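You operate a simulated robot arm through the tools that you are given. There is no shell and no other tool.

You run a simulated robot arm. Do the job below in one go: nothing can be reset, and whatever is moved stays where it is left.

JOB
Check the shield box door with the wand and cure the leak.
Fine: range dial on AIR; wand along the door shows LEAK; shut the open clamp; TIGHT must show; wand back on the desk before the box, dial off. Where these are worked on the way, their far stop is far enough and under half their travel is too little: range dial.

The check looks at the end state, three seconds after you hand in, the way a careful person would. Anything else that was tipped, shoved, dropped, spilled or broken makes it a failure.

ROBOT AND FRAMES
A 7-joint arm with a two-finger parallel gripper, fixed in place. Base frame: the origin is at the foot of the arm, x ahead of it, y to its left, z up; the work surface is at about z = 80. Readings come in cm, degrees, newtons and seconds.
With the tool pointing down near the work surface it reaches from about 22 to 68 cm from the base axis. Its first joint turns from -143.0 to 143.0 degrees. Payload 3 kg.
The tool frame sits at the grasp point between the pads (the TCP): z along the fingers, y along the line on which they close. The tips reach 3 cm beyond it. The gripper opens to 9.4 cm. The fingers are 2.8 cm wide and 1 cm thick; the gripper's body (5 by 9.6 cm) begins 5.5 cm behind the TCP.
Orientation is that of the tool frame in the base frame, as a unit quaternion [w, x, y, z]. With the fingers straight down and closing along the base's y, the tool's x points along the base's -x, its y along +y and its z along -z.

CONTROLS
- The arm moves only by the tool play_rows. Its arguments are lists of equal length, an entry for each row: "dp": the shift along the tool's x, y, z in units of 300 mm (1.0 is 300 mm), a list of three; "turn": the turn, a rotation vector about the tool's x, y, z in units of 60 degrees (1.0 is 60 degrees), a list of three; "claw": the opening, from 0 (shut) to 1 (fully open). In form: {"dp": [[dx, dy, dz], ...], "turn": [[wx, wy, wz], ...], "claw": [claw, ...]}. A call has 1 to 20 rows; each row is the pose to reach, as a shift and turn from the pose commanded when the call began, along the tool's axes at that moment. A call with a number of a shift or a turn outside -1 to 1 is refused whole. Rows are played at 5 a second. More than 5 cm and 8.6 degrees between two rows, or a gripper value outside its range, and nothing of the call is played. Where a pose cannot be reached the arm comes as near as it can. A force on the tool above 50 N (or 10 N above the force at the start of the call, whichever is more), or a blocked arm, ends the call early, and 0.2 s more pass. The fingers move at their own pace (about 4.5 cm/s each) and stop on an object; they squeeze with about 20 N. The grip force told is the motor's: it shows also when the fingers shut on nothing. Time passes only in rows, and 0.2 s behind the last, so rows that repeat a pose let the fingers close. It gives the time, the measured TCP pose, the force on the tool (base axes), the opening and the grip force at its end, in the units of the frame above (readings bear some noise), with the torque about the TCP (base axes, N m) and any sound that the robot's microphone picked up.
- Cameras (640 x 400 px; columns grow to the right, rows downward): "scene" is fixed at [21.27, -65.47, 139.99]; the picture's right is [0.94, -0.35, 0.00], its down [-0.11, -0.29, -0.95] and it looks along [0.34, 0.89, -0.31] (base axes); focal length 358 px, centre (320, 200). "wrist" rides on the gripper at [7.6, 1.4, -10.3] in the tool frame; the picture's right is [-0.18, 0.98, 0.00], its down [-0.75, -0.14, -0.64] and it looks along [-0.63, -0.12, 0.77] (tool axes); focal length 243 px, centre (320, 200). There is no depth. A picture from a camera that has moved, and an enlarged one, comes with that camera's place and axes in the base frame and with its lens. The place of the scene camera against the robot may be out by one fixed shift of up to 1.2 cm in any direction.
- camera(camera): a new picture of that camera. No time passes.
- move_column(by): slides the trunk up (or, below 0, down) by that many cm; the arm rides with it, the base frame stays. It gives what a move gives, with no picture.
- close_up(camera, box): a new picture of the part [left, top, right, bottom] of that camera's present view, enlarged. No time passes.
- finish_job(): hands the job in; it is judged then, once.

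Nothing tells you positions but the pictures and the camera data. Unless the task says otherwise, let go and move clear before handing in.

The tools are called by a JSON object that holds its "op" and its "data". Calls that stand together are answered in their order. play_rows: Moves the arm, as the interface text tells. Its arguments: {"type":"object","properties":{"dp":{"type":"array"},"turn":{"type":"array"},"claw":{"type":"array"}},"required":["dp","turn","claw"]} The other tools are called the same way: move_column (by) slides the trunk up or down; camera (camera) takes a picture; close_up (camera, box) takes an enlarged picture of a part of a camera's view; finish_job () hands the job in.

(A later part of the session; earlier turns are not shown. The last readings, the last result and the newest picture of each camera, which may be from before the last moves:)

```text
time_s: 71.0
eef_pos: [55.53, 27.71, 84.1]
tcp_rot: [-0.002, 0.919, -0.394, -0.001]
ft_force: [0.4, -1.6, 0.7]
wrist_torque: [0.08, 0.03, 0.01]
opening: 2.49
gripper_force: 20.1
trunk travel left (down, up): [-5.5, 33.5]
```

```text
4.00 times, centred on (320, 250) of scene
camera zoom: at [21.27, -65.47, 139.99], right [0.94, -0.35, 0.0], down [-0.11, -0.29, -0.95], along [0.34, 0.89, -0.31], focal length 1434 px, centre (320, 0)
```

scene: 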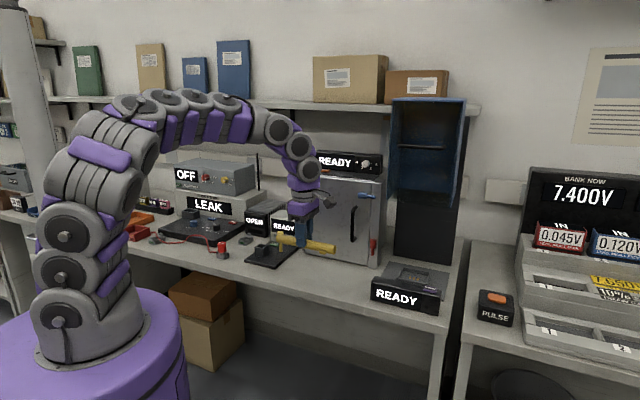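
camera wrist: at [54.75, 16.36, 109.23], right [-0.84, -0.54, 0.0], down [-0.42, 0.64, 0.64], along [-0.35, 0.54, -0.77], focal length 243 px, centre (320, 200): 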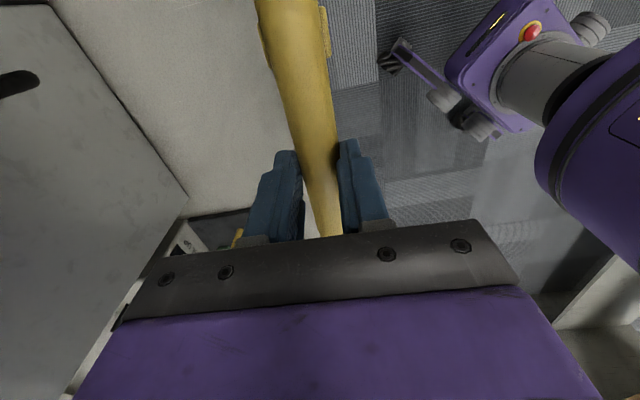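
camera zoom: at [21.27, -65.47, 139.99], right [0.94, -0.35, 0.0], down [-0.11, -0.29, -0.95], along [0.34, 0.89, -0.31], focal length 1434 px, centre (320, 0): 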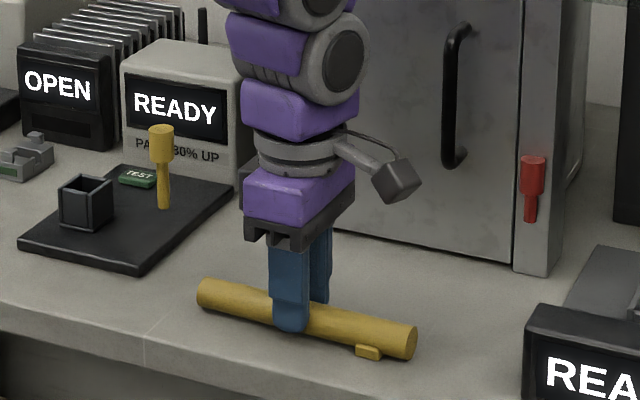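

{"op": "play_rows", "data": {"dp": [[0, 0, 0.004], [0, 0, 0.004], [0, 0, 0.004], [0, 0, 0.004], [0, 0, -0.08], [0, 0, -0.2], [0, 0, -0.33], [0, 0, -0.46], [0, 0, -0.46]], "turn": [[0, 0, 0], [0, 0, 0], [0, 0, 0], [0, 0, 0], [0, 0, 0], [0, 0, 0], [0, 0, 0], [0, 0, 0], [0, 0, 0]], "claw": [0.15, 0.5, 0.6, 0.6, 0.6, 0.6, 0.6, 0.6, 0.6]}}

{"op": "camera", "data": {"camera": "scene"}}

{"op": "camera", "data": {"camera": "wrist"}}

{"op": "close_up", "data": {"camera": "scene", "box": [340, 180, 400, 270]}}

```text
time_s: 73.0
eef_pos: [55.79, 27.63, 97.55]
tcp_rot: [0.0, 0.919, -0.394, -0.001]
ft_force: [0.5, 0.0, 0.3]
wrist_torque: [-0.03, 0.02, 0.0]
opening: 5.65
gripper_force: 0.1
trunk travel left (down, up): [-5.5, 33.5]
```

```text
taken
```

scene: 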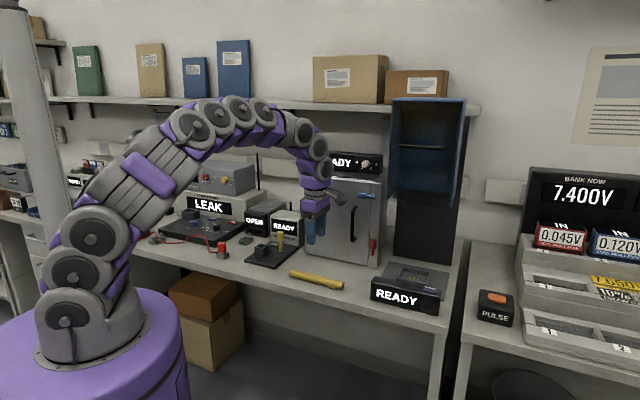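

```text
taken
camera wrist: at [59.91, 20.93, 107.83], right [-0.84, -0.54, 0.0], down [-0.41, 0.64, 0.64], along [-0.35, 0.54, -0.77], focal length 243 px, centre (320, 200)
```

wrist: 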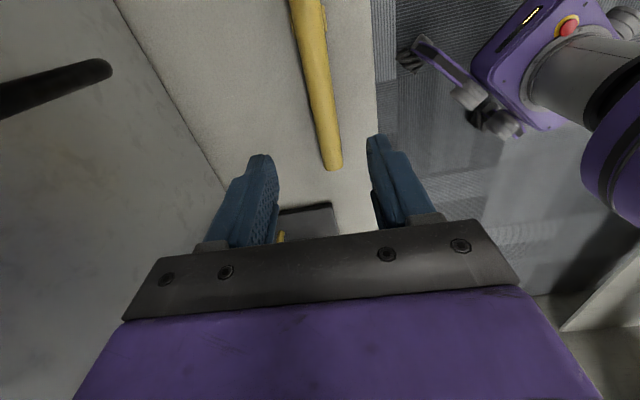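

```text
4.44 times, centred on (370, 225) of scene
camera zoom: at [21.27, -65.47, 139.99], right [0.94, -0.35, 0.0], down [-0.11, -0.29, -0.95], along [0.34, 0.89, -0.31], focal length 1593 px, centre (98, 89)
```

zoom: 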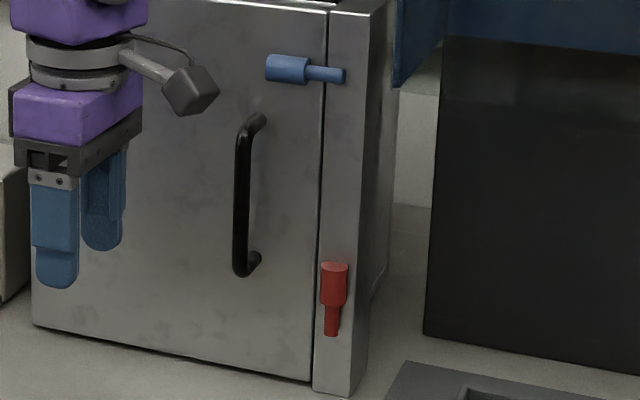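

The wand is down and LEAK is still shown. The red clamp pivots at its thin lower end, so closing means swinging its handle left. I'll turn the closed gripper toward the door for a sideways push.

{"op": "play_rows", "data": {"dp": [[0.02, 0.04, -0.05], [0.04, 0.08, -0.1], [0.06, 0.12, -0.15], [0.08, 0.16, -0.183], [0.1, 0.2, -0.183], [0.12, 0.24, -0.183], [0.13, 0.28, -0.183], [0.144, 0.312, -0.183]], "turn": [[0, 0, 0.115], [0, 0, 0.23], [0, 0, 0.345], [0, 0, 0.46], [0, 0, 0.575], [0, 0, 0.69], [0, 0, 0.805], [0, 0, 0.917]], "claw": [0.4, 0.2, 0.1, 0, 0, 0, 0, 0]}}

{"op": "play_rows", "data": {"dp": [[0, 0, 0], [0, 0, 0], [0, 0, 0], [0, 0, 0], [0, 0, 0], [0, 0, 0], [0, 0, 0], [0, 0, 0], [0, 0, 0]], "turn": [[0, 0, 0.115], [0, 0, 0.23], [0, 0, 0.345], [0, 0, 0.46], [0, 0, 0.575], [0, 0, 0.69], [0, 0, 0.805], [0, 0, 0.917], [0, 0, 0.917]], "claw": [0, 0, 0, 0, 0, 0, 0, 0, 0]}}

{"op": "camera", "data": {"camera": "scene"}}

```text
time_s: 74.8
eef_pos: [51.97, 18.29, 103.4]
tcp_rot: [0.0, -0.632, 0.775, 0.001]
ft_force: [0.1, 0.0, 0.4]
wrist_torque: [0.0, 0.0, 0.0]
opening: 0.0
gripper_force: 19.7
trunk travel left (down, up): [-5.5, 33.5]
```

```text
time_s: 76.8
eef_pos: [51.89, 18.17, 103.28]
tcp_rot: [-0.001, -0.203, 0.979, 0.0]
ft_force: [-0.4, -0.4, -0.1]
wrist_torque: [-0.03, -0.01, 0.02]
opening: 0.01
gripper_force: 19.7
trunk travel left (down, up): [-5.5, 33.5]
```

```text
taken
```

scene: 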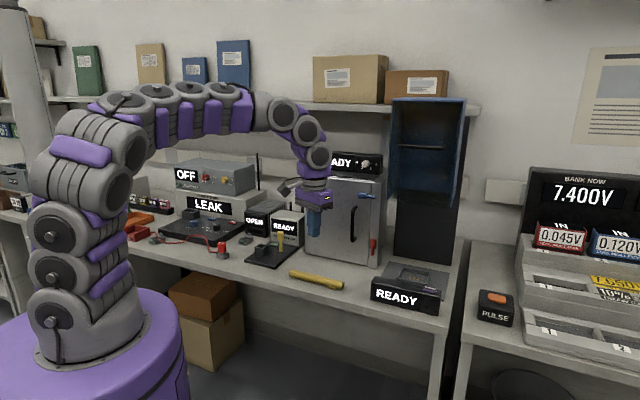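

{"op": "play_rows", "data": {"dp": [[-0.07, -0.02, 0], [-0.14, -0.045, 0], [-0.21, -0.068, 0.03], [-0.28, -0.09, 0.06], [-0.36, -0.114, 0.1], [-0.43, -0.137, 0.14], [-0.5, -0.16, 0.18], [-0.571, -0.182, 0.21], [-0.571, -0.182, 0.21]], "turn": [[0, -0.125, 0], [0, -0.25, 0], [0, -0.375, 0], [0, -0.5, 0], [0, -0.625, 0], [0, -0.75, 0], [0, -0.875, 0], [0, -1, 0], [0, -1, 0]], "claw": [0, 0, 0, 0, 0, 0, 0, 0, 0]}}

{"op": "camera", "data": {"camera": "wrist"}}

{"op": "camera", "data": {"camera": "scene"}}

{"op": "close_up", "data": {"camera": "scene", "box": [330, 200, 400, 280]}}

```text
time_s: 78.8
eef_pos: [69.65, 20.02, 96.83]
tcp_rot: [0.489, -0.176, 0.848, 0.102]
ft_force: [-0.4, -0.7, 0.5]
wrist_torque: [0.04, 0.01, 0.0]
opening: 0.01
gripper_force: 20.0
trunk travel left (down, up): [-5.5, 33.5]
```

```text
taken
camera wrist: at [57.41, 16.11, 95.27], right [-0.31, 0.94, 0.16], down [-0.11, -0.2, 0.97], along [0.95, 0.28, 0.16], focal length 243 px, centre (320, 200)
```

wrist: 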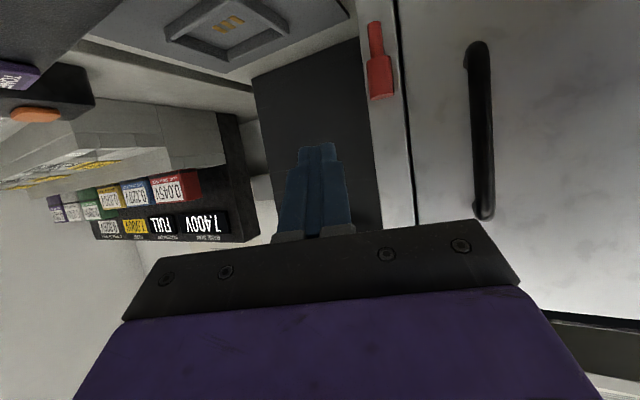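

```text
taken
```

scene: 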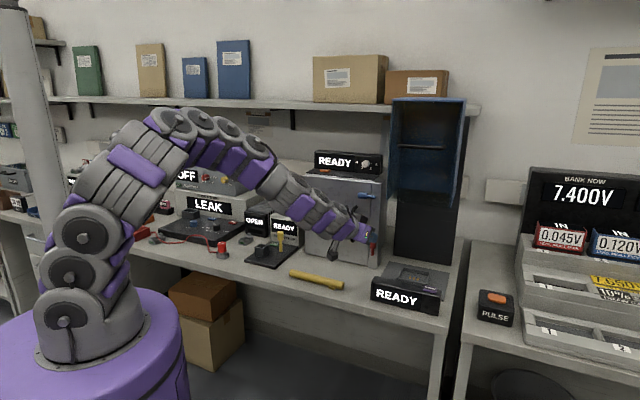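

```text
5.00 times, centred on (365, 240) of scene
camera zoom: at [21.27, -65.47, 139.99], right [0.94, -0.35, 0.0], down [-0.11, -0.29, -0.95], along [0.34, 0.89, -0.31], focal length 1792 px, centre (95, 0)
```

zoom: 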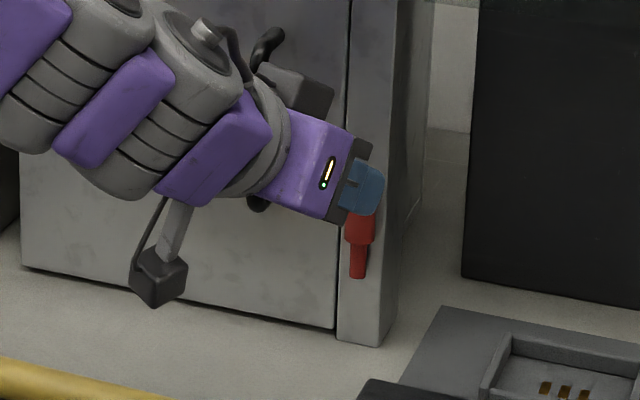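

I now have a clear view of the red clamp: axis l≈32.4, from z 85.7 (thin end) to 91.1. I'll bring the closed fingertips to just right of its handle.

{"op": "play_rows", "data": {"dp": [[0.012, 0.02, 0.068], [0.024, 0.04, 0.136], [0.035, 0.06, 0.204], [0.047, 0.08, 0.272], [0.047, 0.08, 0.272]], "turn": [[0, 0, 0], [0, 0, 0], [0, 0, 0], [0, 0, 0], [0, 0, 0]], "claw": [0, 0, 0, 0, 0]}}

{"op": "camera", "data": {"camera": "wrist"}}

{"op": "close_up", "data": {"camera": "scene", "box": [330, 200, 400, 280]}}

```text
time_s: 80.0
eef_pos: [74.74, 24.86, 91.75]
tcp_rot: [0.49, -0.176, 0.848, 0.102]
ft_force: [0.1, -0.3, 0.3]
wrist_torque: [-0.01, 0.05, -0.03]
opening: 0.0
gripper_force: 20.4
trunk travel left (down, up): [-5.5, 33.5]
```

```text
taken
camera wrist: at [62.45, 20.85, 90.22], right [-0.31, 0.94, 0.16], down [-0.11, -0.2, 0.97], along [0.95, 0.28, 0.16], focal length 243 px, centre (320, 200)
```

wrist: 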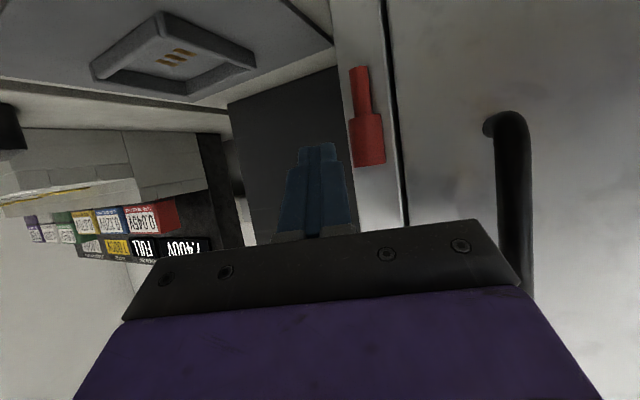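

```text
5.00 times, centred on (365, 240) of scene
camera zoom: at [21.27, -65.47, 139.99], right [0.94, -0.35, 0.0], down [-0.11, -0.29, -0.95], along [0.34, 0.89, -0.31], focal length 1792 px, centre (95, 0)
```

zoom: 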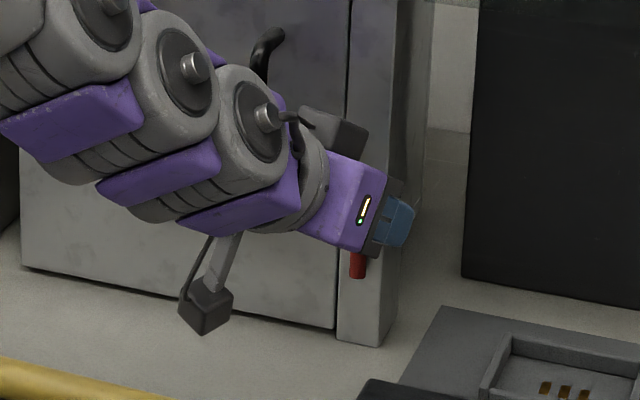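

The fingertip is beside the handle. I'll start the push left through the first part of the arc and check it moves.

{"op": "play_rows", "data": {"dp": [[0.0243, 0, -0.0055], [0.0243, 0.026, -0.0055], [0.018, 0.04, -0.015], [0.0138, 0.0543, -0.0239], [0.0145, 0.073, -0.032], [0.0153, 0.0923, -0.0396]], "turn": [[0, 0, 0], [0, 0, 0], [0, 0, 0], [0, 0, 0], [0, 0, 0], [0, 0, 0]], "claw": [0, 0, 0, 0, 0, 0]}}

{"op": "camera", "data": {"camera": "wrist"}}

{"op": "close_up", "data": {"camera": "scene", "box": [330, 200, 400, 280]}}

```text
time_s: 81.5
eef_pos: [72.34, 26.8, 91.98]
tcp_rot: [0.489, -0.174, 0.849, 0.102]
ft_force: [-1.3, -0.9, -0.6]
wrist_torque: [-0.01, 0.03, -0.05]
opening: 0.0
gripper_force: 20.4
trunk travel left (down, up): [-5.5, 33.5]
```

```text
taken
camera wrist: at [59.96, 22.93, 90.51], right [-0.31, 0.94, 0.16], down [-0.11, -0.2, 0.97], along [0.95, 0.28, 0.16], focal length 243 px, centre (320, 200)
```

wrist: 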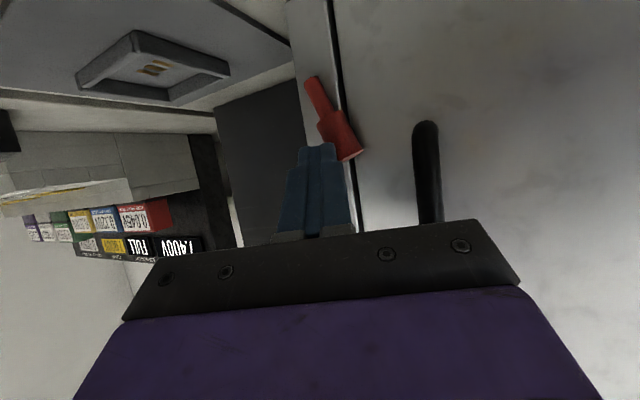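

```text
5.00 times, centred on (365, 240) of scene
camera zoom: at [21.27, -65.47, 139.99], right [0.94, -0.35, 0.0], down [-0.11, -0.29, -0.95], along [0.34, 0.89, -0.31], focal length 1792 px, centre (95, 0)
```

zoom: 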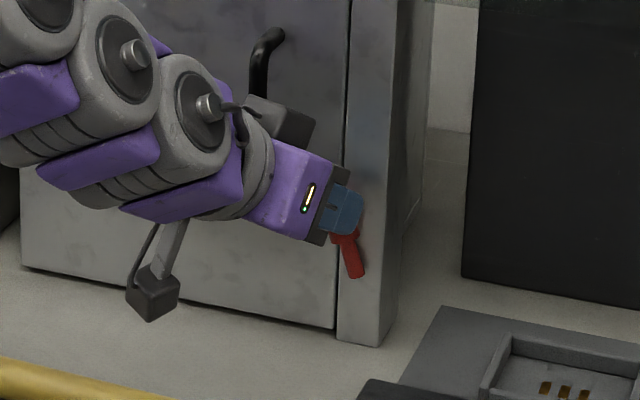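

The lever swings as predicted. I'll continue the arc down to its horizontal stop.

{"op": "play_rows", "data": {"dp": [[0.009, 0.022, -0.004], [0.0184, 0.0429, -0.0079], [0.036, 0.062, -0.0055], [0.054, 0.08, -0.0034], [0.076, 0.0934, 0.0036], [0.089, 0.0987, 0.0089], [0.1, 0.1, 0.014], [0.1, 0.1, 0.014]], "turn": [[0, 0, 0], [0, 0, 0], [0, 0, 0], [0, 0, 0], [0, 0, 0], [0, 0, 0], [0, 0, 0], [0, 0, 0]], "claw": [0, 0, 0, 0, 0, 0, 0, 0]}}

{"op": "camera", "data": {"camera": "wrist"}}

{"op": "camera", "data": {"camera": "scene"}}

{"op": "close_up", "data": {"camera": "scene", "box": [330, 200, 400, 280]}}

```text
time_s: 83.2
eef_pos: [70.1, 29.09, 89.07]
tcp_rot: [0.489, -0.175, 0.849, 0.102]
ft_force: [-1.3, -0.4, 0.5]
wrist_torque: [0.0, 0.01, 0.05]
opening: 0.0
gripper_force: 20.3
trunk travel left (down, up): [-5.5, 33.5]
```

```text
taken
camera wrist: at [57.74, 25.22, 87.63], right [-0.31, 0.94, 0.16], down [-0.11, -0.2, 0.97], along [0.95, 0.28, 0.16], focal length 243 px, centre (320, 200)
```

wrist: 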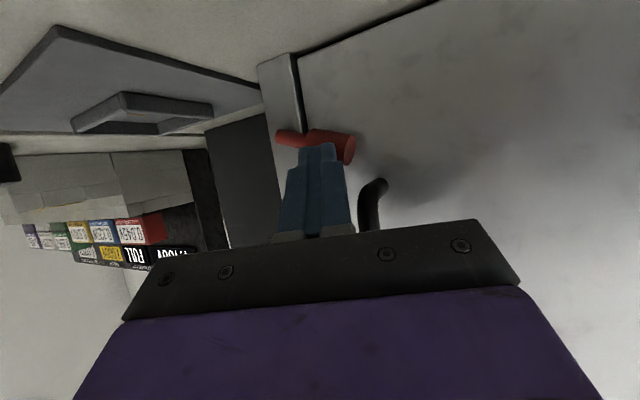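

```text
taken
```

scene: 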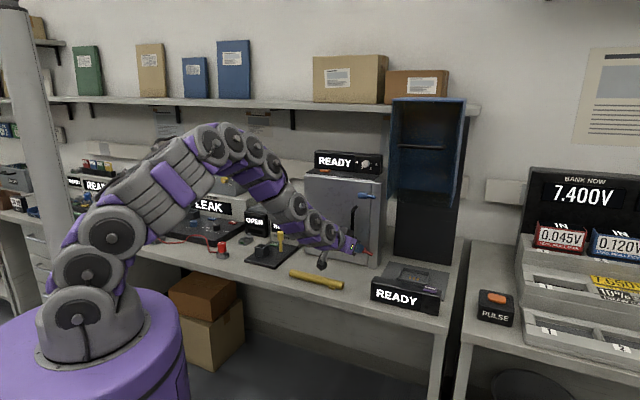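

```text
5.00 times, centred on (365, 240) of scene
camera zoom: at [21.27, -65.47, 139.99], right [0.94, -0.35, 0.0], down [-0.11, -0.29, -0.95], along [0.34, 0.89, -0.31], focal length 1792 px, centre (95, 0)
```

zoom: 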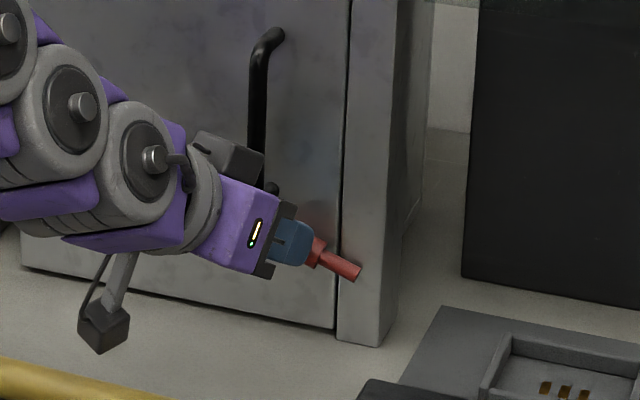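

The lever is nearly horizontal but about 15° short. I'll press straight down a little more to reach the stop.

{"op": "play_rows", "data": {"dp": [[0.0144, 0, 0.0083], [0.0288, 0, 0.0167], [0.0432, 0, 0.025], [0.0432, 0, 0.025]], "turn": [[0, 0, 0], [0, 0, 0], [0, 0, 0], [0, 0, 0]], "claw": [0, 0, 0, 0]}}

{"op": "camera", "data": {"camera": "wrist"}}

{"op": "close_up", "data": {"camera": "scene", "box": [330, 200, 400, 280]}}

```text
time_s: 84.2
eef_pos: [70.14, 29.07, 87.54]
tcp_rot: [0.488, -0.176, 0.849, 0.102]
ft_force: [0.2, 0.4, -0.1]
wrist_torque: [-0.01, -0.02, -0.01]
opening: 0.0
gripper_force: 20.0
trunk travel left (down, up): [-5.5, 33.5]
```

```text
taken
camera wrist: at [57.75, 25.07, 86.11], right [-0.31, 0.94, 0.16], down [-0.11, -0.2, 0.97], along [0.95, 0.28, 0.16], focal length 243 px, centre (320, 200)
```

wrist: 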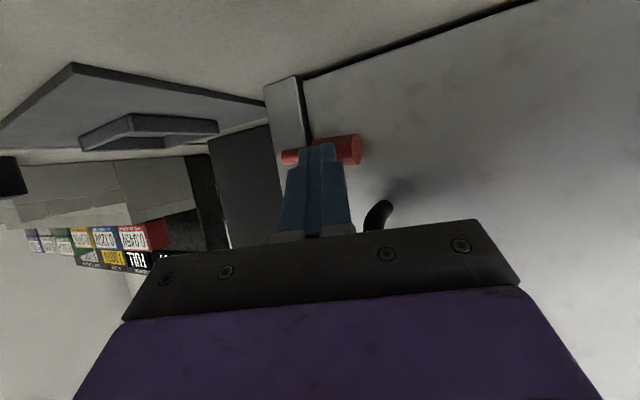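

```text
5.00 times, centred on (365, 240) of scene
camera zoom: at [21.27, -65.47, 139.99], right [0.94, -0.35, 0.0], down [-0.11, -0.29, -0.95], along [0.34, 0.89, -0.31], focal length 1792 px, centre (95, 0)
```

zoom: 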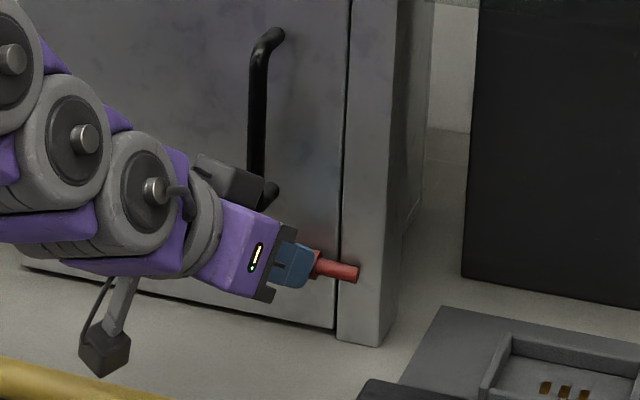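

{"op": "play_rows", "data": {"dp": [[-0.057, 0, -0.033], [-0.115, 0, -0.067], [-0.07, -0.035, -0.148], [-0.0215, -0.07, -0.229], [-0.0215, -0.07, -0.229]], "turn": [[0, 0, 0], [0, 0, 0], [0, 0, 0], [0, 0, 0], [0, 0, 0]], "claw": [0, 0, 0, 0, 0]}}

{"op": "camera", "data": {"camera": "wrist"}}

{"op": "close_up", "data": {"camera": "scene", "box": [330, 180, 400, 280]}}

{"op": "camera", "data": {"camera": "scene"}}

```text
time_s: 85.5
eef_pos: [65.78, 24.82, 91.42]
tcp_rot: [0.488, -0.175, 0.849, 0.102]
ft_force: [0.3, -0.5, -0.1]
wrist_torque: [0.0, 0.05, 0.01]
opening: 0.01
gripper_force: 20.2
trunk travel left (down, up): [-5.5, 33.5]
```

```text
taken
camera wrist: at [53.35, 20.93, 90.0], right [-0.31, 0.94, 0.16], down [-0.11, -0.2, 0.97], along [0.95, 0.28, 0.16], focal length 243 px, centre (320, 200)
```

wrist: 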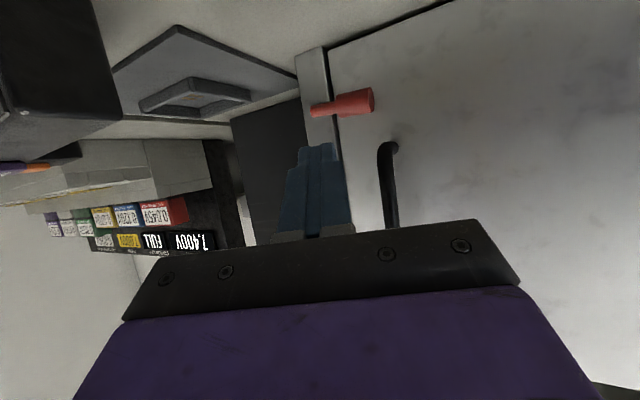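

```text
4.00 times, centred on (365, 230) of scene
camera zoom: at [21.27, -65.47, 139.99], right [0.94, -0.35, 0.0], down [-0.11, -0.29, -0.95], along [0.34, 0.89, -0.31], focal length 1434 px, centre (140, 80)
```

zoom: 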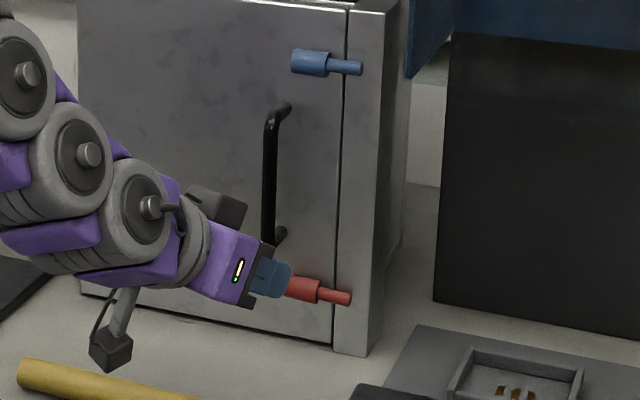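

```text
taken
```

scene: 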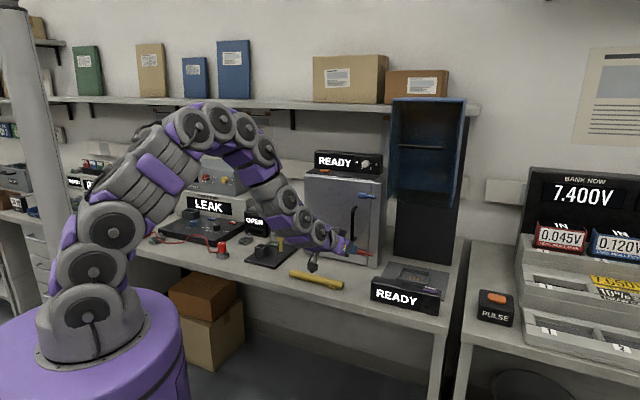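

The clamp looks within a few degrees of closed. To be sure it seats, I'll press it down once more with a steeper tool, which keeps the camera clear of the wand.

{"op": "play_rows", "data": {"dp": [[0, 0, 0], [0, 0, 0], [-0.046, 0.028, 0.09], [-0.092, 0.057, 0.179], [-0.057, 0.057, 0.199], [-0.023, 0.057, 0.219], [-0.005, 0.057, 0.229], [0.0117, 0.057, 0.239], [0.0117, 0.057, 0.239]], "turn": [[0, 0.125, 0], [0, 0.25, 0], [0, 0.25, 0], [0, 0.25, 0], [0, 0.25, 0], [0, 0.25, 0], [0, 0.25, 0], [0, 0.25, 0], [0, 0.25, 0]], "claw": [0, 0, 0, 0, 0, 0, 0, 0, 0]}}

{"op": "camera", "data": {"camera": "wrist"}}

{"op": "close_up", "data": {"camera": "scene", "box": [330, 180, 400, 280]}}

```text
time_s: 87.5
eef_pos: [70.72, 28.82, 87.78]
tcp_rot: [0.376, -0.187, 0.904, 0.078]
ft_force: [-4.3, 0.7, 9.7]
wrist_torque: [0.15, -0.12, 0.08]
opening: 0.01
gripper_force: 20.0
trunk travel left (down, up): [-5.5, 33.5]
```

```text
taken
camera wrist: at [58.36, 24.89, 89.66], right [-0.27, 0.95, 0.13], down [0.13, -0.1, 0.99], along [0.95, 0.29, -0.1], focal length 243 px, centre (320, 200)
```

wrist: 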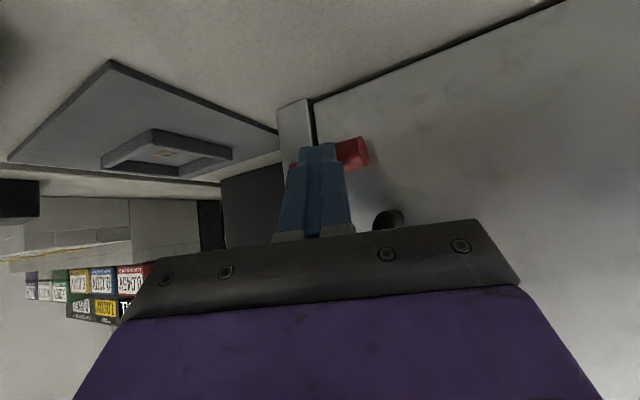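

```text
4.00 times, centred on (365, 230) of scene
camera zoom: at [21.27, -65.47, 139.99], right [0.94, -0.35, 0.0], down [-0.11, -0.29, -0.95], along [0.34, 0.89, -0.31], focal length 1434 px, centre (140, 80)
```

zoom: 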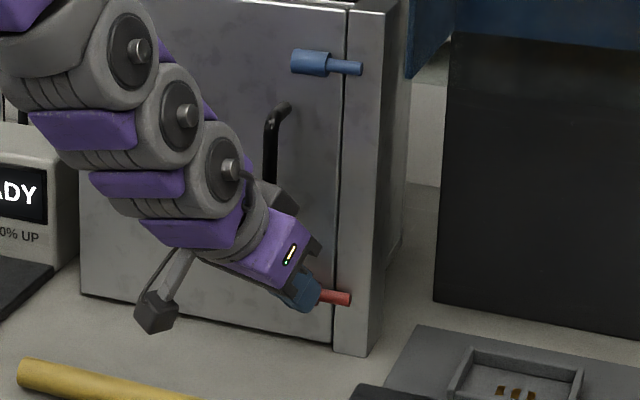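

{"op": "play_rows", "data": {"dp": [[0.006, 0, 0.006], [0.0118, 0, 0.0118], [0.0118, 0, 0.0118]], "turn": [[0, 0, 0], [0, 0, 0], [0, 0, 0]], "claw": [0, 0, 0]}}

{"op": "play_rows", "data": {"dp": [[-0.04, 0, -0.04], [-0.08, 0, -0.08], [-0.04, -0.03, -0.16], [0.0, -0.06, -0.24], [0.04, -0.09, -0.32], [0.04, -0.09, -0.32]], "turn": [[0, 0, 0], [0, 0, 0], [0, 0, 0], [0, 0, 0], [0, 0, 0], [0, 0, 0]], "claw": [0, 0, 0, 0, 0, 0]}}

{"op": "camera", "data": {"camera": "wrist"}}

{"op": "close_up", "data": {"camera": "scene", "box": [330, 180, 400, 280]}}

{"op": "camera", "data": {"camera": "scene"}}

```text
time_s: 88.2
eef_pos: [70.56, 28.66, 87.52]
tcp_rot: [0.377, -0.186, 0.904, 0.079]
ft_force: [-0.9, -1.9, 32.4]
wrist_torque: [0.62, -0.66, -0.04]
opening: 0.0
gripper_force: 19.5
trunk travel left (down, up): [-5.5, 33.5]
```

```text
time_s: 89.7
eef_pos: [64.77, 23.57, 92.85]
tcp_rot: [0.374, -0.189, 0.905, 0.079]
ft_force: [-0.2, -0.1, 0.2]
wrist_torque: [-0.02, 0.0, -0.02]
opening: 0.0
gripper_force: 20.2
trunk travel left (down, up): [-5.5, 33.5]
```

```text
taken
camera wrist: at [52.5, 19.67, 94.8], right [-0.27, 0.95, 0.13], down [0.13, -0.1, 0.99], along [0.95, 0.29, -0.1], focal length 243 px, centre (320, 200)
```

wrist: 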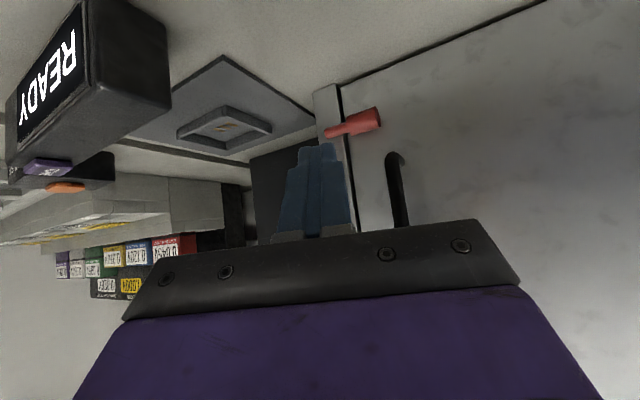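

```text
4.00 times, centred on (365, 230) of scene
camera zoom: at [21.27, -65.47, 139.99], right [0.94, -0.35, 0.0], down [-0.11, -0.29, -0.95], along [0.34, 0.89, -0.31], focal length 1434 px, centre (140, 80)
```

zoom: 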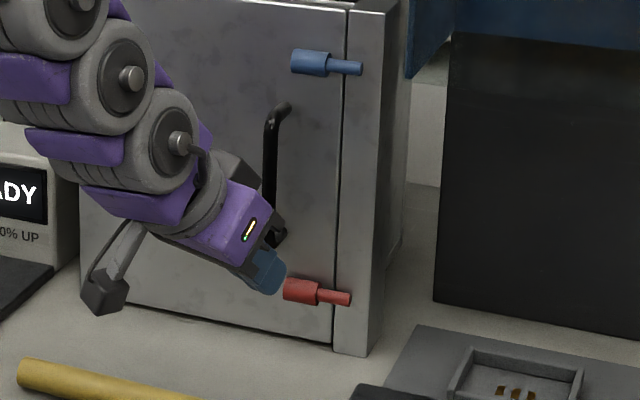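

```text
taken
```

scene: 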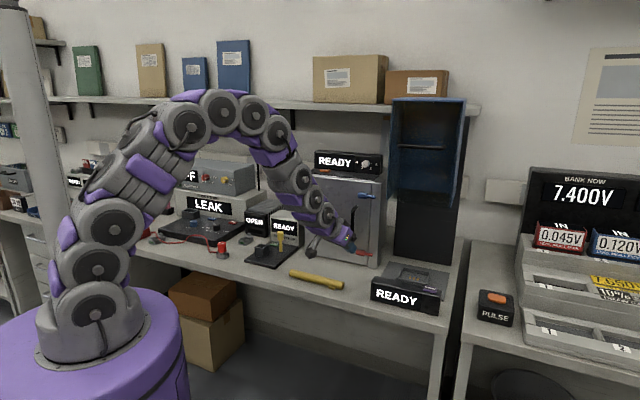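

The press met a solid stop (32 N), so the red clamp is fully closed. Next I'll pick the wand up again with the same grip to show TIGHT.

{"op": "play_rows", "data": {"dp": [[0, 0, -0.12], [0, 0, -0.24], [0, 0, -0.36], [0, 0, -0.472], [0, 0, -0.472], [0, 0, -0.472], [0, 0, -0.472], [0, 0, -0.472]], "turn": [[0, 0, 0], [0, 0, 0], [0, 0.125, 0], [0, 0.25, 0], [0, 0.375, 0], [0, 0.5, 0], [0, 0.625, 0], [0, 0.75, 0]], "claw": [0, 0, 0.3, 0.6, 0.6, 0.6, 0.6, 0.6]}}

{"op": "play_rows", "data": {"dp": [[0, 0, 0], [0, 0, 0], [0, 0, 0], [0, 0, 0], [0, 0, 0], [0, 0, 0], [0, 0, 0], [0, 0, 0]], "turn": [[0, 0, -0.115], [0, 0, -0.23], [0, 0, -0.345], [0, 0, -0.46], [0, 0, -0.575], [0, 0, -0.69], [0, 0, -0.805], [0, 0, -0.917]], "claw": [0.6, 0.6, 0.6, 0.6, 0.6, 0.6, 0.6, 0.6]}}

{"op": "play_rows", "data": {"dp": [[0, 0, 0], [0, 0, 0], [0, 0, 0], [0, 0, 0], [0, 0, 0], [0, 0, 0], [0, 0, 0], [0, 0, 0], [0, 0, 0]], "turn": [[0, 0, -0.115], [0, 0, -0.23], [0, 0, -0.345], [0, 0, -0.46], [0, 0, -0.575], [0, 0, -0.69], [0, 0, -0.805], [0, 0, -0.917], [0, 0, -0.917]], "claw": [0.6, 0.6, 0.6, 0.6, 0.6, 0.6, 0.6, 0.6, 0.6]}}

{"op": "camera", "data": {"camera": "wrist"}}

{"op": "camera", "data": {"camera": "scene"}}

```text
time_s: 91.5
eef_pos: [55.52, 19.28, 103.14]
tcp_rot: [-0.002, -0.204, 0.979, 0.0]
ft_force: [-0.5, 1.2, 0.5]
wrist_torque: [-0.01, -0.01, -0.02]
opening: 5.66
gripper_force: 0.0
trunk travel left (down, up): [-5.5, 33.5]
```

```text
time_s: 93.2
eef_pos: [55.45, 19.32, 103.17]
tcp_rot: [0.0, -0.633, 0.774, 0.001]
ft_force: [-0.1, 0.9, 0.1]
wrist_torque: [0.01, -0.02, 0.0]
opening: 5.66
gripper_force: 0.1
trunk travel left (down, up): [-5.5, 33.5]
```

```text
time_s: 95.2
eef_pos: [55.47, 19.25, 102.98]
tcp_rot: [-0.001, 0.919, -0.394, -0.001]
ft_force: [0.1, 0.1, 0.2]
wrist_torque: [0.01, -0.01, 0.06]
opening: 5.64
gripper_force: 0.0
trunk travel left (down, up): [-5.5, 33.5]
```

```text
taken
camera wrist: at [59.54, 12.65, 113.38], right [-0.84, -0.54, 0.0], down [-0.42, 0.64, 0.64], along [-0.35, 0.54, -0.77], focal length 243 px, centre (320, 200)
```

wrist: 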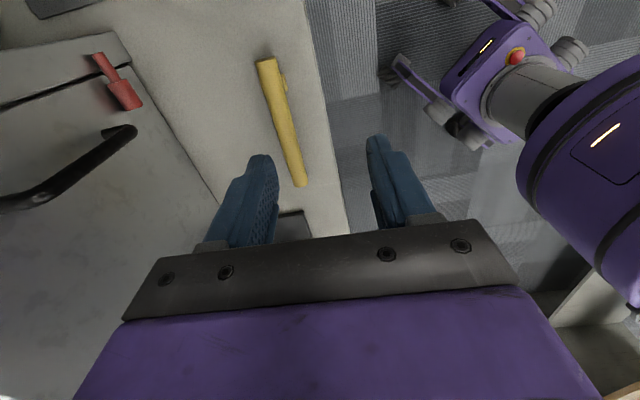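

```text
taken
```

scene: 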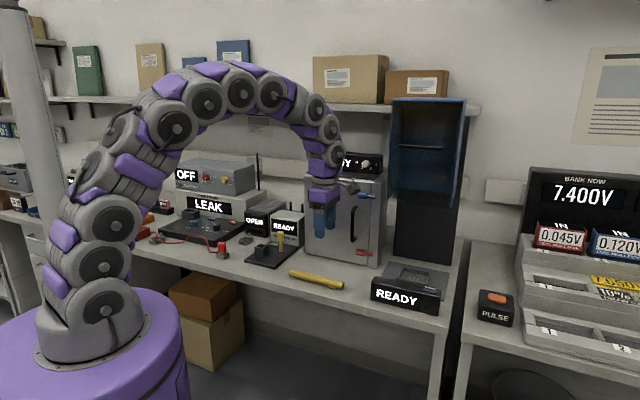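

{"op": "play_rows", "data": {"dp": [[-0.1, -0.098, 0.05], [-0.204, -0.196, 0.1], [-0.204, -0.196, 0.24], [-0.204, -0.196, 0.38], [-0.204, -0.196, 0.5], [-0.204, -0.196, 0.58], [-0.204, -0.196, 0.631], [-0.204, -0.196, 0.631], [-0.204, -0.196, 0.631], [-0.204, -0.196, 0.631], [-0.204, -0.196, 0.631], [-0.204, -0.196, 0.631]], "turn": [[0, 0, 0], [0, 0, 0], [0, 0, 0], [0, 0, 0], [0, 0, 0], [0, 0, 0], [0, 0, 0], [0, 0, 0], [0, 0, 0], [0, 0, 0], [0, 0, 0], [0, 0, 0]], "claw": [0.6, 0.6, 0.6, 0.6, 0.6, 0.6, 0.6, 0.6, 0.3, 0, 0, 0]}}

{"op": "close_up", "data": {"camera": "scene", "box": [250, 200, 390, 300]}}

```text
time_s: 97.8
eef_pos: [55.4, 27.83, 84.36]
tcp_rot: [0.0, 0.919, -0.395, -0.001]
ft_force: [0.3, -0.2, -0.3]
wrist_torque: [0.01, 0.01, 0.03]
opening: 2.53
gripper_force: 19.5
trunk travel left (down, up): [-5.5, 33.5]
```

```text
4.00 times, centred on (320, 250) of scene
camera zoom: at [21.27, -65.47, 139.99], right [0.94, -0.35, 0.0], down [-0.11, -0.29, -0.95], along [0.34, 0.89, -0.31], focal length 1434 px, centre (320, 0)
```

zoom: 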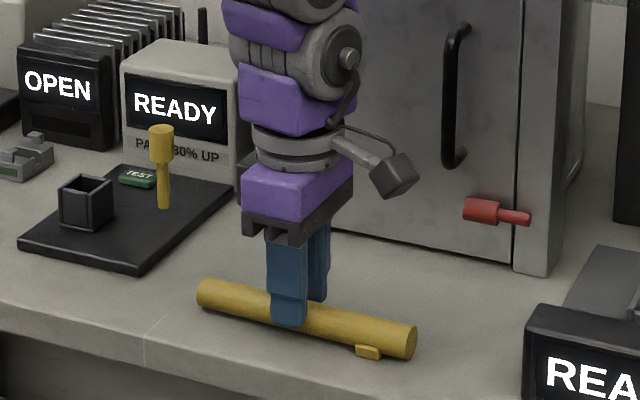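

{"op": "play_rows", "data": {"dp": [[0, 0, -0.13], [0, 0, -0.26], [0, 0.07, -0.39], [0, 0.14, -0.5], [0, 0.2, -0.5], [0, 0.2, -0.5], [0, 0.2, -0.5], [0, 0.2, -0.5], [0, 0.2, -0.5]], "turn": [[0, 0, 0], [0, 0, 0], [0, 0, 0], [0, 0, 0.125], [0, 0, 0.25], [0, 0, 0.375], [0, 0, 0.5], [0, 0, 0.625], [0, 0, 0.75]], "claw": [0, 0, 0, 0, 0, 0, 0, 0, 0]}}

{"op": "play_rows", "data": {"dp": [[0, 0, 0], [0, 0, 0], [0, 0, 0], [0, 0, 0], [0, 0, 0], [0, 0, 0], [0, 0, 0]], "turn": [[0, 0, 0.125], [0, 0, 0.25], [0, 0, 0.375], [0, 0, 0.5], [0, 0, 0.625], [0, 0, 0.75], [0, 0, 0.75]], "claw": [0, 0, 0, 0, 0, 0, 0]}}

```text
time_s: 99.8
eef_pos: [51.17, 23.78, 99.11]
tcp_rot: [-0.001, -0.697, 0.717, 0.001]
ft_force: [0.3, 0.1, -0.9]
wrist_torque: [0.03, 0.01, -0.02]
opening: 2.51
gripper_force: 20.1
trunk travel left (down, up): [-5.5, 33.5]
```

```text
time_s: 101.5
eef_pos: [51.31, 23.77, 99.17]
tcp_rot: [0.0, -0.37, 0.929, 0.001]
ft_force: [0.2, -0.1, -0.2]
wrist_torque: [-0.01, 0.0, 0.0]
opening: 2.53
gripper_force: 20.1
trunk travel left (down, up): [-5.5, 33.5]
```

{"op": "play_rows", "data": {"dp": [[-0.017, -0.123, -0.03], [-0.033, -0.246, -0.06], [-0.05, -0.369, -0.09], [-0.05, -0.369, -0.09], [-0.05, -0.369, -0.09], [-0.05, -0.369, -0.09], [-0.05, -0.369, -0.09], [-0.05, -0.369, -0.09], [-0.05, -0.369, -0.09], [-0.05, -0.369, -0.09], [-0.05, -0.369, -0.09]], "turn": [[0, 0, 0], [0, 0, 0], [0, 0, 0], [0, -0.125, 0], [0, -0.25, 0], [0, -0.375, 0], [0, -0.5, 0], [0, -0.625, 0], [0, -0.75, 0], [0, -0.875, 0], [0, -1, 0]], "claw": [0, 0, 0, 0, 0, 0, 0, 0, 0, 0, 0]}}

{"op": "play_rows", "data": {"dp": [[0, 0, 0], [0, 0, 0], [0, 0, 0], [0, 0, 0], [0, 0, 0]], "turn": [[0, -0.125, 0], [0, -0.25, 0], [0, -0.375, 0], [0, -0.5, 0], [0, -0.5, 0]], "claw": [0, 0, 0, 0, 0]}}

{"op": "camera", "data": {"camera": "scene"}}

```text
time_s: 103.8
eef_pos: [59.94, 16.53, 101.99]
tcp_rot: [0.466, -0.32, 0.804, 0.186]
ft_force: [0.0, 0.0, -1.1]
wrist_torque: [-0.04, 0.01, -0.02]
opening: 2.48
gripper_force: 19.8
trunk travel left (down, up): [-5.5, 33.5]
```

```text
time_s: 105.0
eef_pos: [59.83, 16.59, 101.84]
tcp_rot: [0.657, -0.262, 0.657, 0.263]
ft_force: [0.7, -0.6, -0.9]
wrist_torque: [-0.03, 0.0, 0.02]
opening: 2.48
gripper_force: 20.3
trunk travel left (down, up): [-5.5, 33.5]
```

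```text
taken
```

scene: 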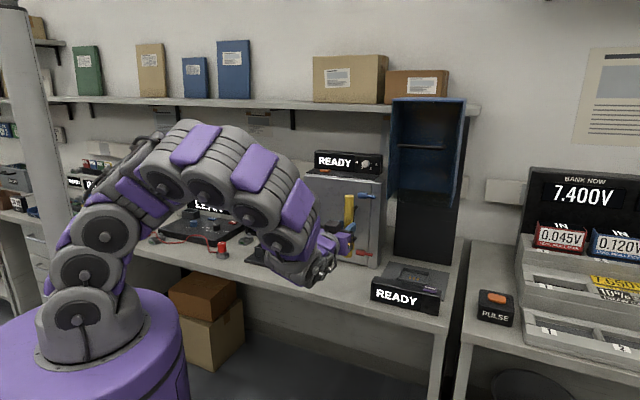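

{"op": "play_rows", "data": {"dp": [[0.04, -0.004, 0.09], [0.08, -0.008, 0.18], [0.12, -0.012, 0.27], [0.16, -0.015, 0.36], [0.193, -0.019, 0.441], [0.193, -0.019, 0.441], [0.193, -0.019, 0.441]], "turn": [[0, 0, 0], [0, 0, 0], [0, 0, 0], [0, 0, 0], [0, 0, 0], [0, 0, 0], [0, 0, 0]], "claw": [0, 0, 0, 0, 0, 0, 0]}}

{"op": "camera", "data": {"camera": "scene"}}

{"op": "close_up", "data": {"camera": "scene", "box": [180, 180, 250, 230]}}

```text
time_s: 106.7
eef_pos: [69.92, 25.47, 96.12]
tcp_rot: [0.657, -0.262, 0.657, 0.262]
ft_force: [0.1, 0.1, -0.9]
wrist_torque: [-0.02, 0.03, 0.04]
opening: 2.52
gripper_force: 19.7
trunk travel left (down, up): [-5.5, 33.5]
```

```text
taken
```

scene: 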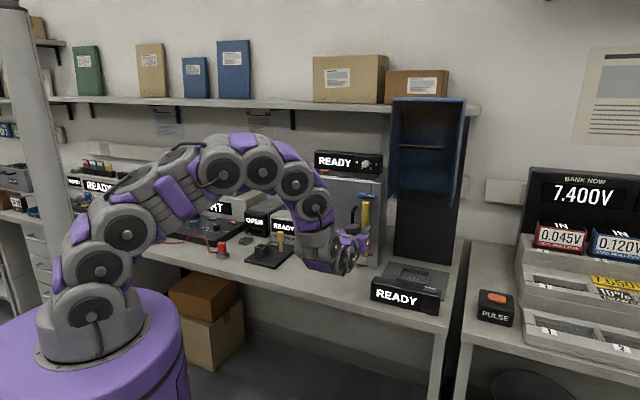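

```text
8.00 times, centred on (215, 205) of scene
camera zoom: at [21.27, -65.47, 139.99], right [0.94, -0.35, 0.0], down [-0.11, -0.29, -0.95], along [0.34, 0.89, -0.31], focal length 2867 px, centre (1160, 160)
```

zoom: 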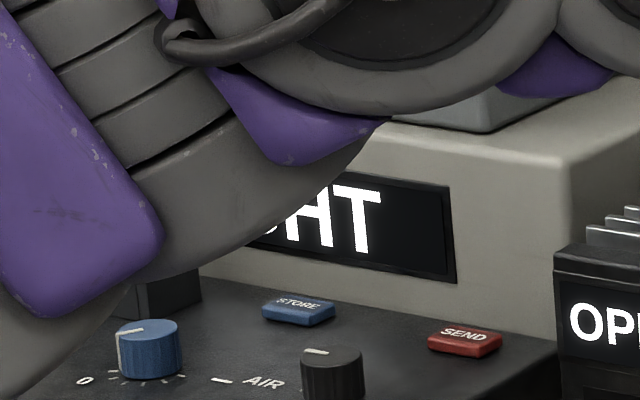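

TIGHT is shown. I'll retreat and return the wand to its place on the desk.

{"op": "play_rows", "data": {"dp": [[0, 0, 0], [0, 0, -0.09], [-0.04, 0.004, -0.18], [-0.08, 0.008, -0.27], [-0.14, 0.012, -0.36], [-0.193, 0.019, -0.441], [-0.193, 0.019, -0.441], [-0.193, 0.019, -0.441], [-0.193, 0.019, -0.441], [-0.193, 0.019, -0.441], [-0.193, 0.019, -0.441], [-0.193, 0.019, -0.441], [-0.193, 0.019, -0.441], [-0.193, 0.019, -0.441]], "turn": [[0, 0, 0], [0, 0, 0], [0, 0, 0], [0, 0, 0], [0, 0, 0], [0, 0, 0], [0, 0.125, 0], [0, 0.25, 0], [0, 0.375, 0], [0, 0.5, 0], [0, 0.625, 0], [0, 0.75, 0], [0, 0.875, 0], [0, 1, 0]], "claw": [0, 0, 0, 0, 0, 0, 0, 0, 0, 0, 0, 0, 0, 0]}}

{"op": "play_rows", "data": {"dp": [[0, 0, 0], [0, 0, 0], [0, 0, 0], [0, 0, 0], [0, 0, 0]], "turn": [[0, 0.125, 0], [0, 0.25, 0], [0, 0.375, 0], [0, 0.5, 0], [0, 0.5, 0]], "claw": [0, 0, 0, 0, 0]}}

{"op": "camera", "data": {"camera": "scene"}}

```text
time_s: 109.7
eef_pos: [59.77, 16.83, 101.74]
tcp_rot: [0.239, -0.358, 0.898, 0.094]
ft_force: [-0.3, -0.1, -0.1]
wrist_torque: [0.02, -0.02, 0.01]
opening: 2.49
gripper_force: 19.9
trunk travel left (down, up): [-5.5, 33.5]
```

```text
time_s: 110.8
eef_pos: [59.8, 16.73, 101.86]
tcp_rot: [0.0, -0.37, 0.929, 0.0]
ft_force: [0.6, 0.4, -1.1]
wrist_torque: [0.0, 0.0, -0.04]
opening: 2.47
gripper_force: 20.3
trunk travel left (down, up): [-5.5, 33.5]
```

```text
taken
```

scene: 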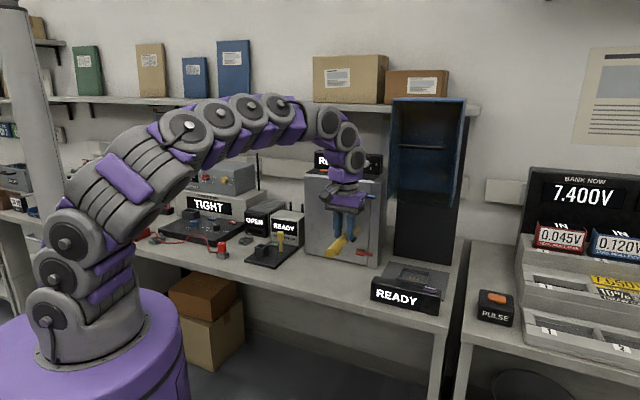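

{"op": "play_rows", "data": {"dp": [[0.019, 0.122, 0.03], [0.038, 0.244, 0.06], [0.057, 0.366, 0.097], [0.057, 0.366, 0.097], [0.057, 0.366, 0.097], [0.057, 0.366, 0.097], [0.057, 0.366, 0.097], [0.057, 0.366, 0.097], [0.057, 0.366, 0.097]], "turn": [[0, 0, 0], [0, 0, 0], [0, 0, 0], [0, 0, -0.125], [0, 0, -0.25], [0, 0, -0.375], [0, 0, -0.5], [0, 0, -0.625], [0, 0, -0.75]], "claw": [0, 0, 0, 0, 0, 0, 0, 0, 0]}}

{"op": "play_rows", "data": {"dp": [[0, 0, 0], [0, 0, 0], [0, 0, 0], [0, 0, 0], [0, 0, 0], [0, 0, 0], [0, 0, 0]], "turn": [[0, 0, -0.125], [0, 0, -0.25], [0, 0, -0.375], [0, 0, -0.5], [0, 0, -0.625], [0, 0, -0.75], [0, 0, -0.75]], "claw": [0, 0, 0, 0, 0, 0, 0]}}

{"op": "camera", "data": {"camera": "wrist"}}

```text
time_s: 112.8
eef_pos: [51.01, 23.54, 99.14]
tcp_rot: [-0.001, -0.698, 0.716, 0.002]
ft_force: [-0.1, 0.1, -1.3]
wrist_torque: [0.0, 0.02, -0.01]
opening: 2.47
gripper_force: 20.5
trunk travel left (down, up): [-5.5, 33.5]
```

```text
time_s: 114.5
eef_pos: [51.18, 23.53, 98.98]
tcp_rot: [0.0, 0.919, -0.394, -0.001]
ft_force: [0.6, 0.2, -0.3]
wrist_torque: [-0.03, 0.04, 0.02]
opening: 2.46
gripper_force: 19.7
trunk travel left (down, up): [-5.5, 33.5]
```

```text
taken
camera wrist: at [55.24, 16.85, 109.32], right [-0.84, -0.54, 0.0], down [-0.42, 0.64, 0.64], along [-0.35, 0.54, -0.77], focal length 243 px, centre (320, 200)
```

wrist: 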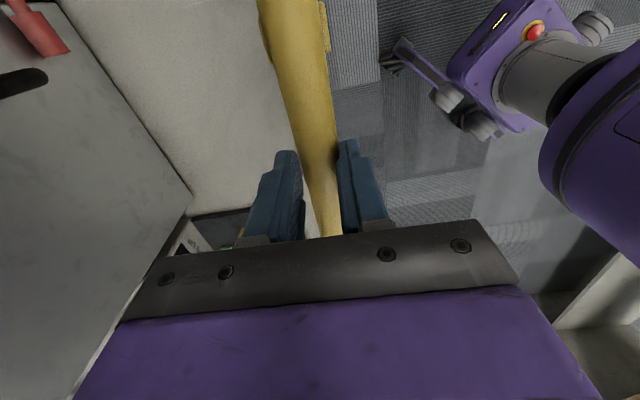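

{"op": "play_rows", "data": {"dp": [[0, -0.1, 0.07], [0, -0.2, 0.14], [0, -0.2, 0.26], [0, -0.2, 0.38], [0, -0.2, 0.45], [0, -0.2, 0.489], [0, -0.2, 0.49]], "turn": [[0, 0, 0], [0, 0, 0], [0, 0, 0], [0, 0, 0], [0, 0, 0], [0, 0, 0], [0, 0, 0]], "claw": [0, 0, 0, 0, 0, 0, 0]}}

{"op": "close_up", "data": {"camera": "scene", "box": [250, 200, 390, 300]}}

```text
time_s: 116.0
eef_pos: [55.41, 27.46, 84.37]
tcp_rot: [-0.001, 0.919, -0.395, 0.001]
ft_force: [4.6, -0.6, 17.6]
wrist_torque: [0.0, -0.19, -0.06]
opening: 2.52
gripper_force: 20.4
trunk travel left (down, up): [-5.5, 33.5]
```

```text
4.00 times, centred on (320, 250) of scene
camera zoom: at [21.27, -65.47, 139.99], right [0.94, -0.35, 0.0], down [-0.11, -0.29, -0.95], along [0.34, 0.89, -0.31], focal length 1434 px, centre (320, 0)
```

zoom: 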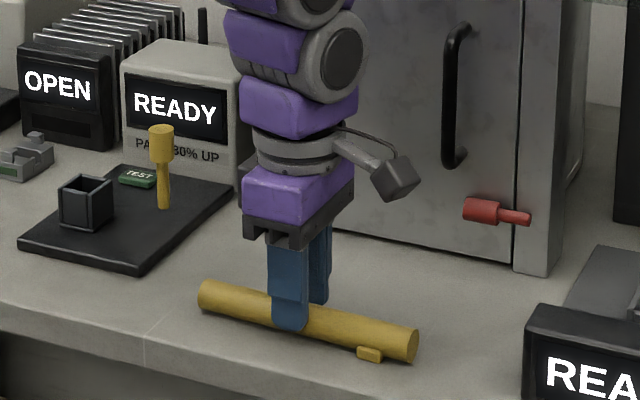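

Contact with the desk (17 N). I'll release, lift clear, and then go back for the dial.

{"op": "play_rows", "data": {"dp": [[0, 0, 0], [0, 0, 0], [0, 0, 0], [0, 0, -0.02], [0, 0, -0.1], [0, 0, -0.22], [0, 0, -0.36], [0, 0, -0.5], [0, 0, -0.64], [0, 0, -0.7]], "turn": [[0, 0, 0], [0, 0, 0], [0, 0, 0], [0, 0, 0], [0, 0, 0], [0, 0, 0], [0, 0, 0], [0, 0, 0], [0, 0, 0], [0, 0, 0]], "claw": [0.15, 0.5, 0.6, 0.6, 0.6, 0.6, 0.6, 0.6, 0.6, 0.6]}}

{"op": "camera", "data": {"camera": "scene"}}

{"op": "camera", "data": {"camera": "wrist"}}

```text
time_s: 118.2
eef_pos: [55.62, 27.5, 105.49]
tcp_rot: [0.0, 0.919, -0.395, -0.001]
ft_force: [-0.7, 0.7, 0.2]
wrist_torque: [-0.01, -0.03, 0.01]
opening: 5.64
gripper_force: 0.1
trunk travel left (down, up): [-5.5, 33.5]
```

```text
taken
```

scene: 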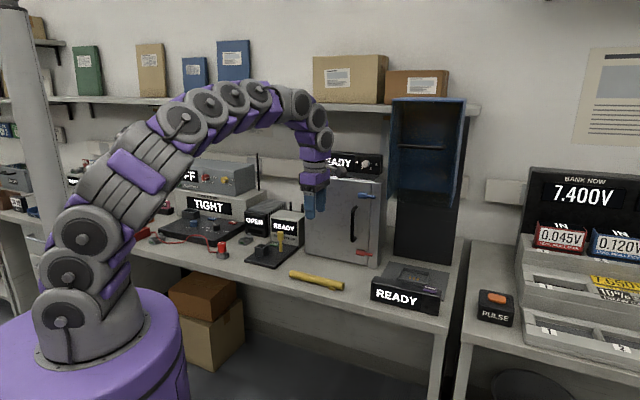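

```text
taken
camera wrist: at [59.72, 20.77, 115.81], right [-0.84, -0.54, 0.0], down [-0.42, 0.64, 0.64], along [-0.35, 0.54, -0.77], focal length 243 px, centre (320, 200)
```

wrist: 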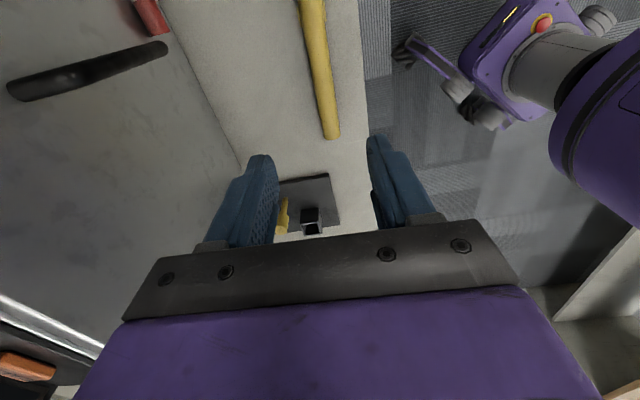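

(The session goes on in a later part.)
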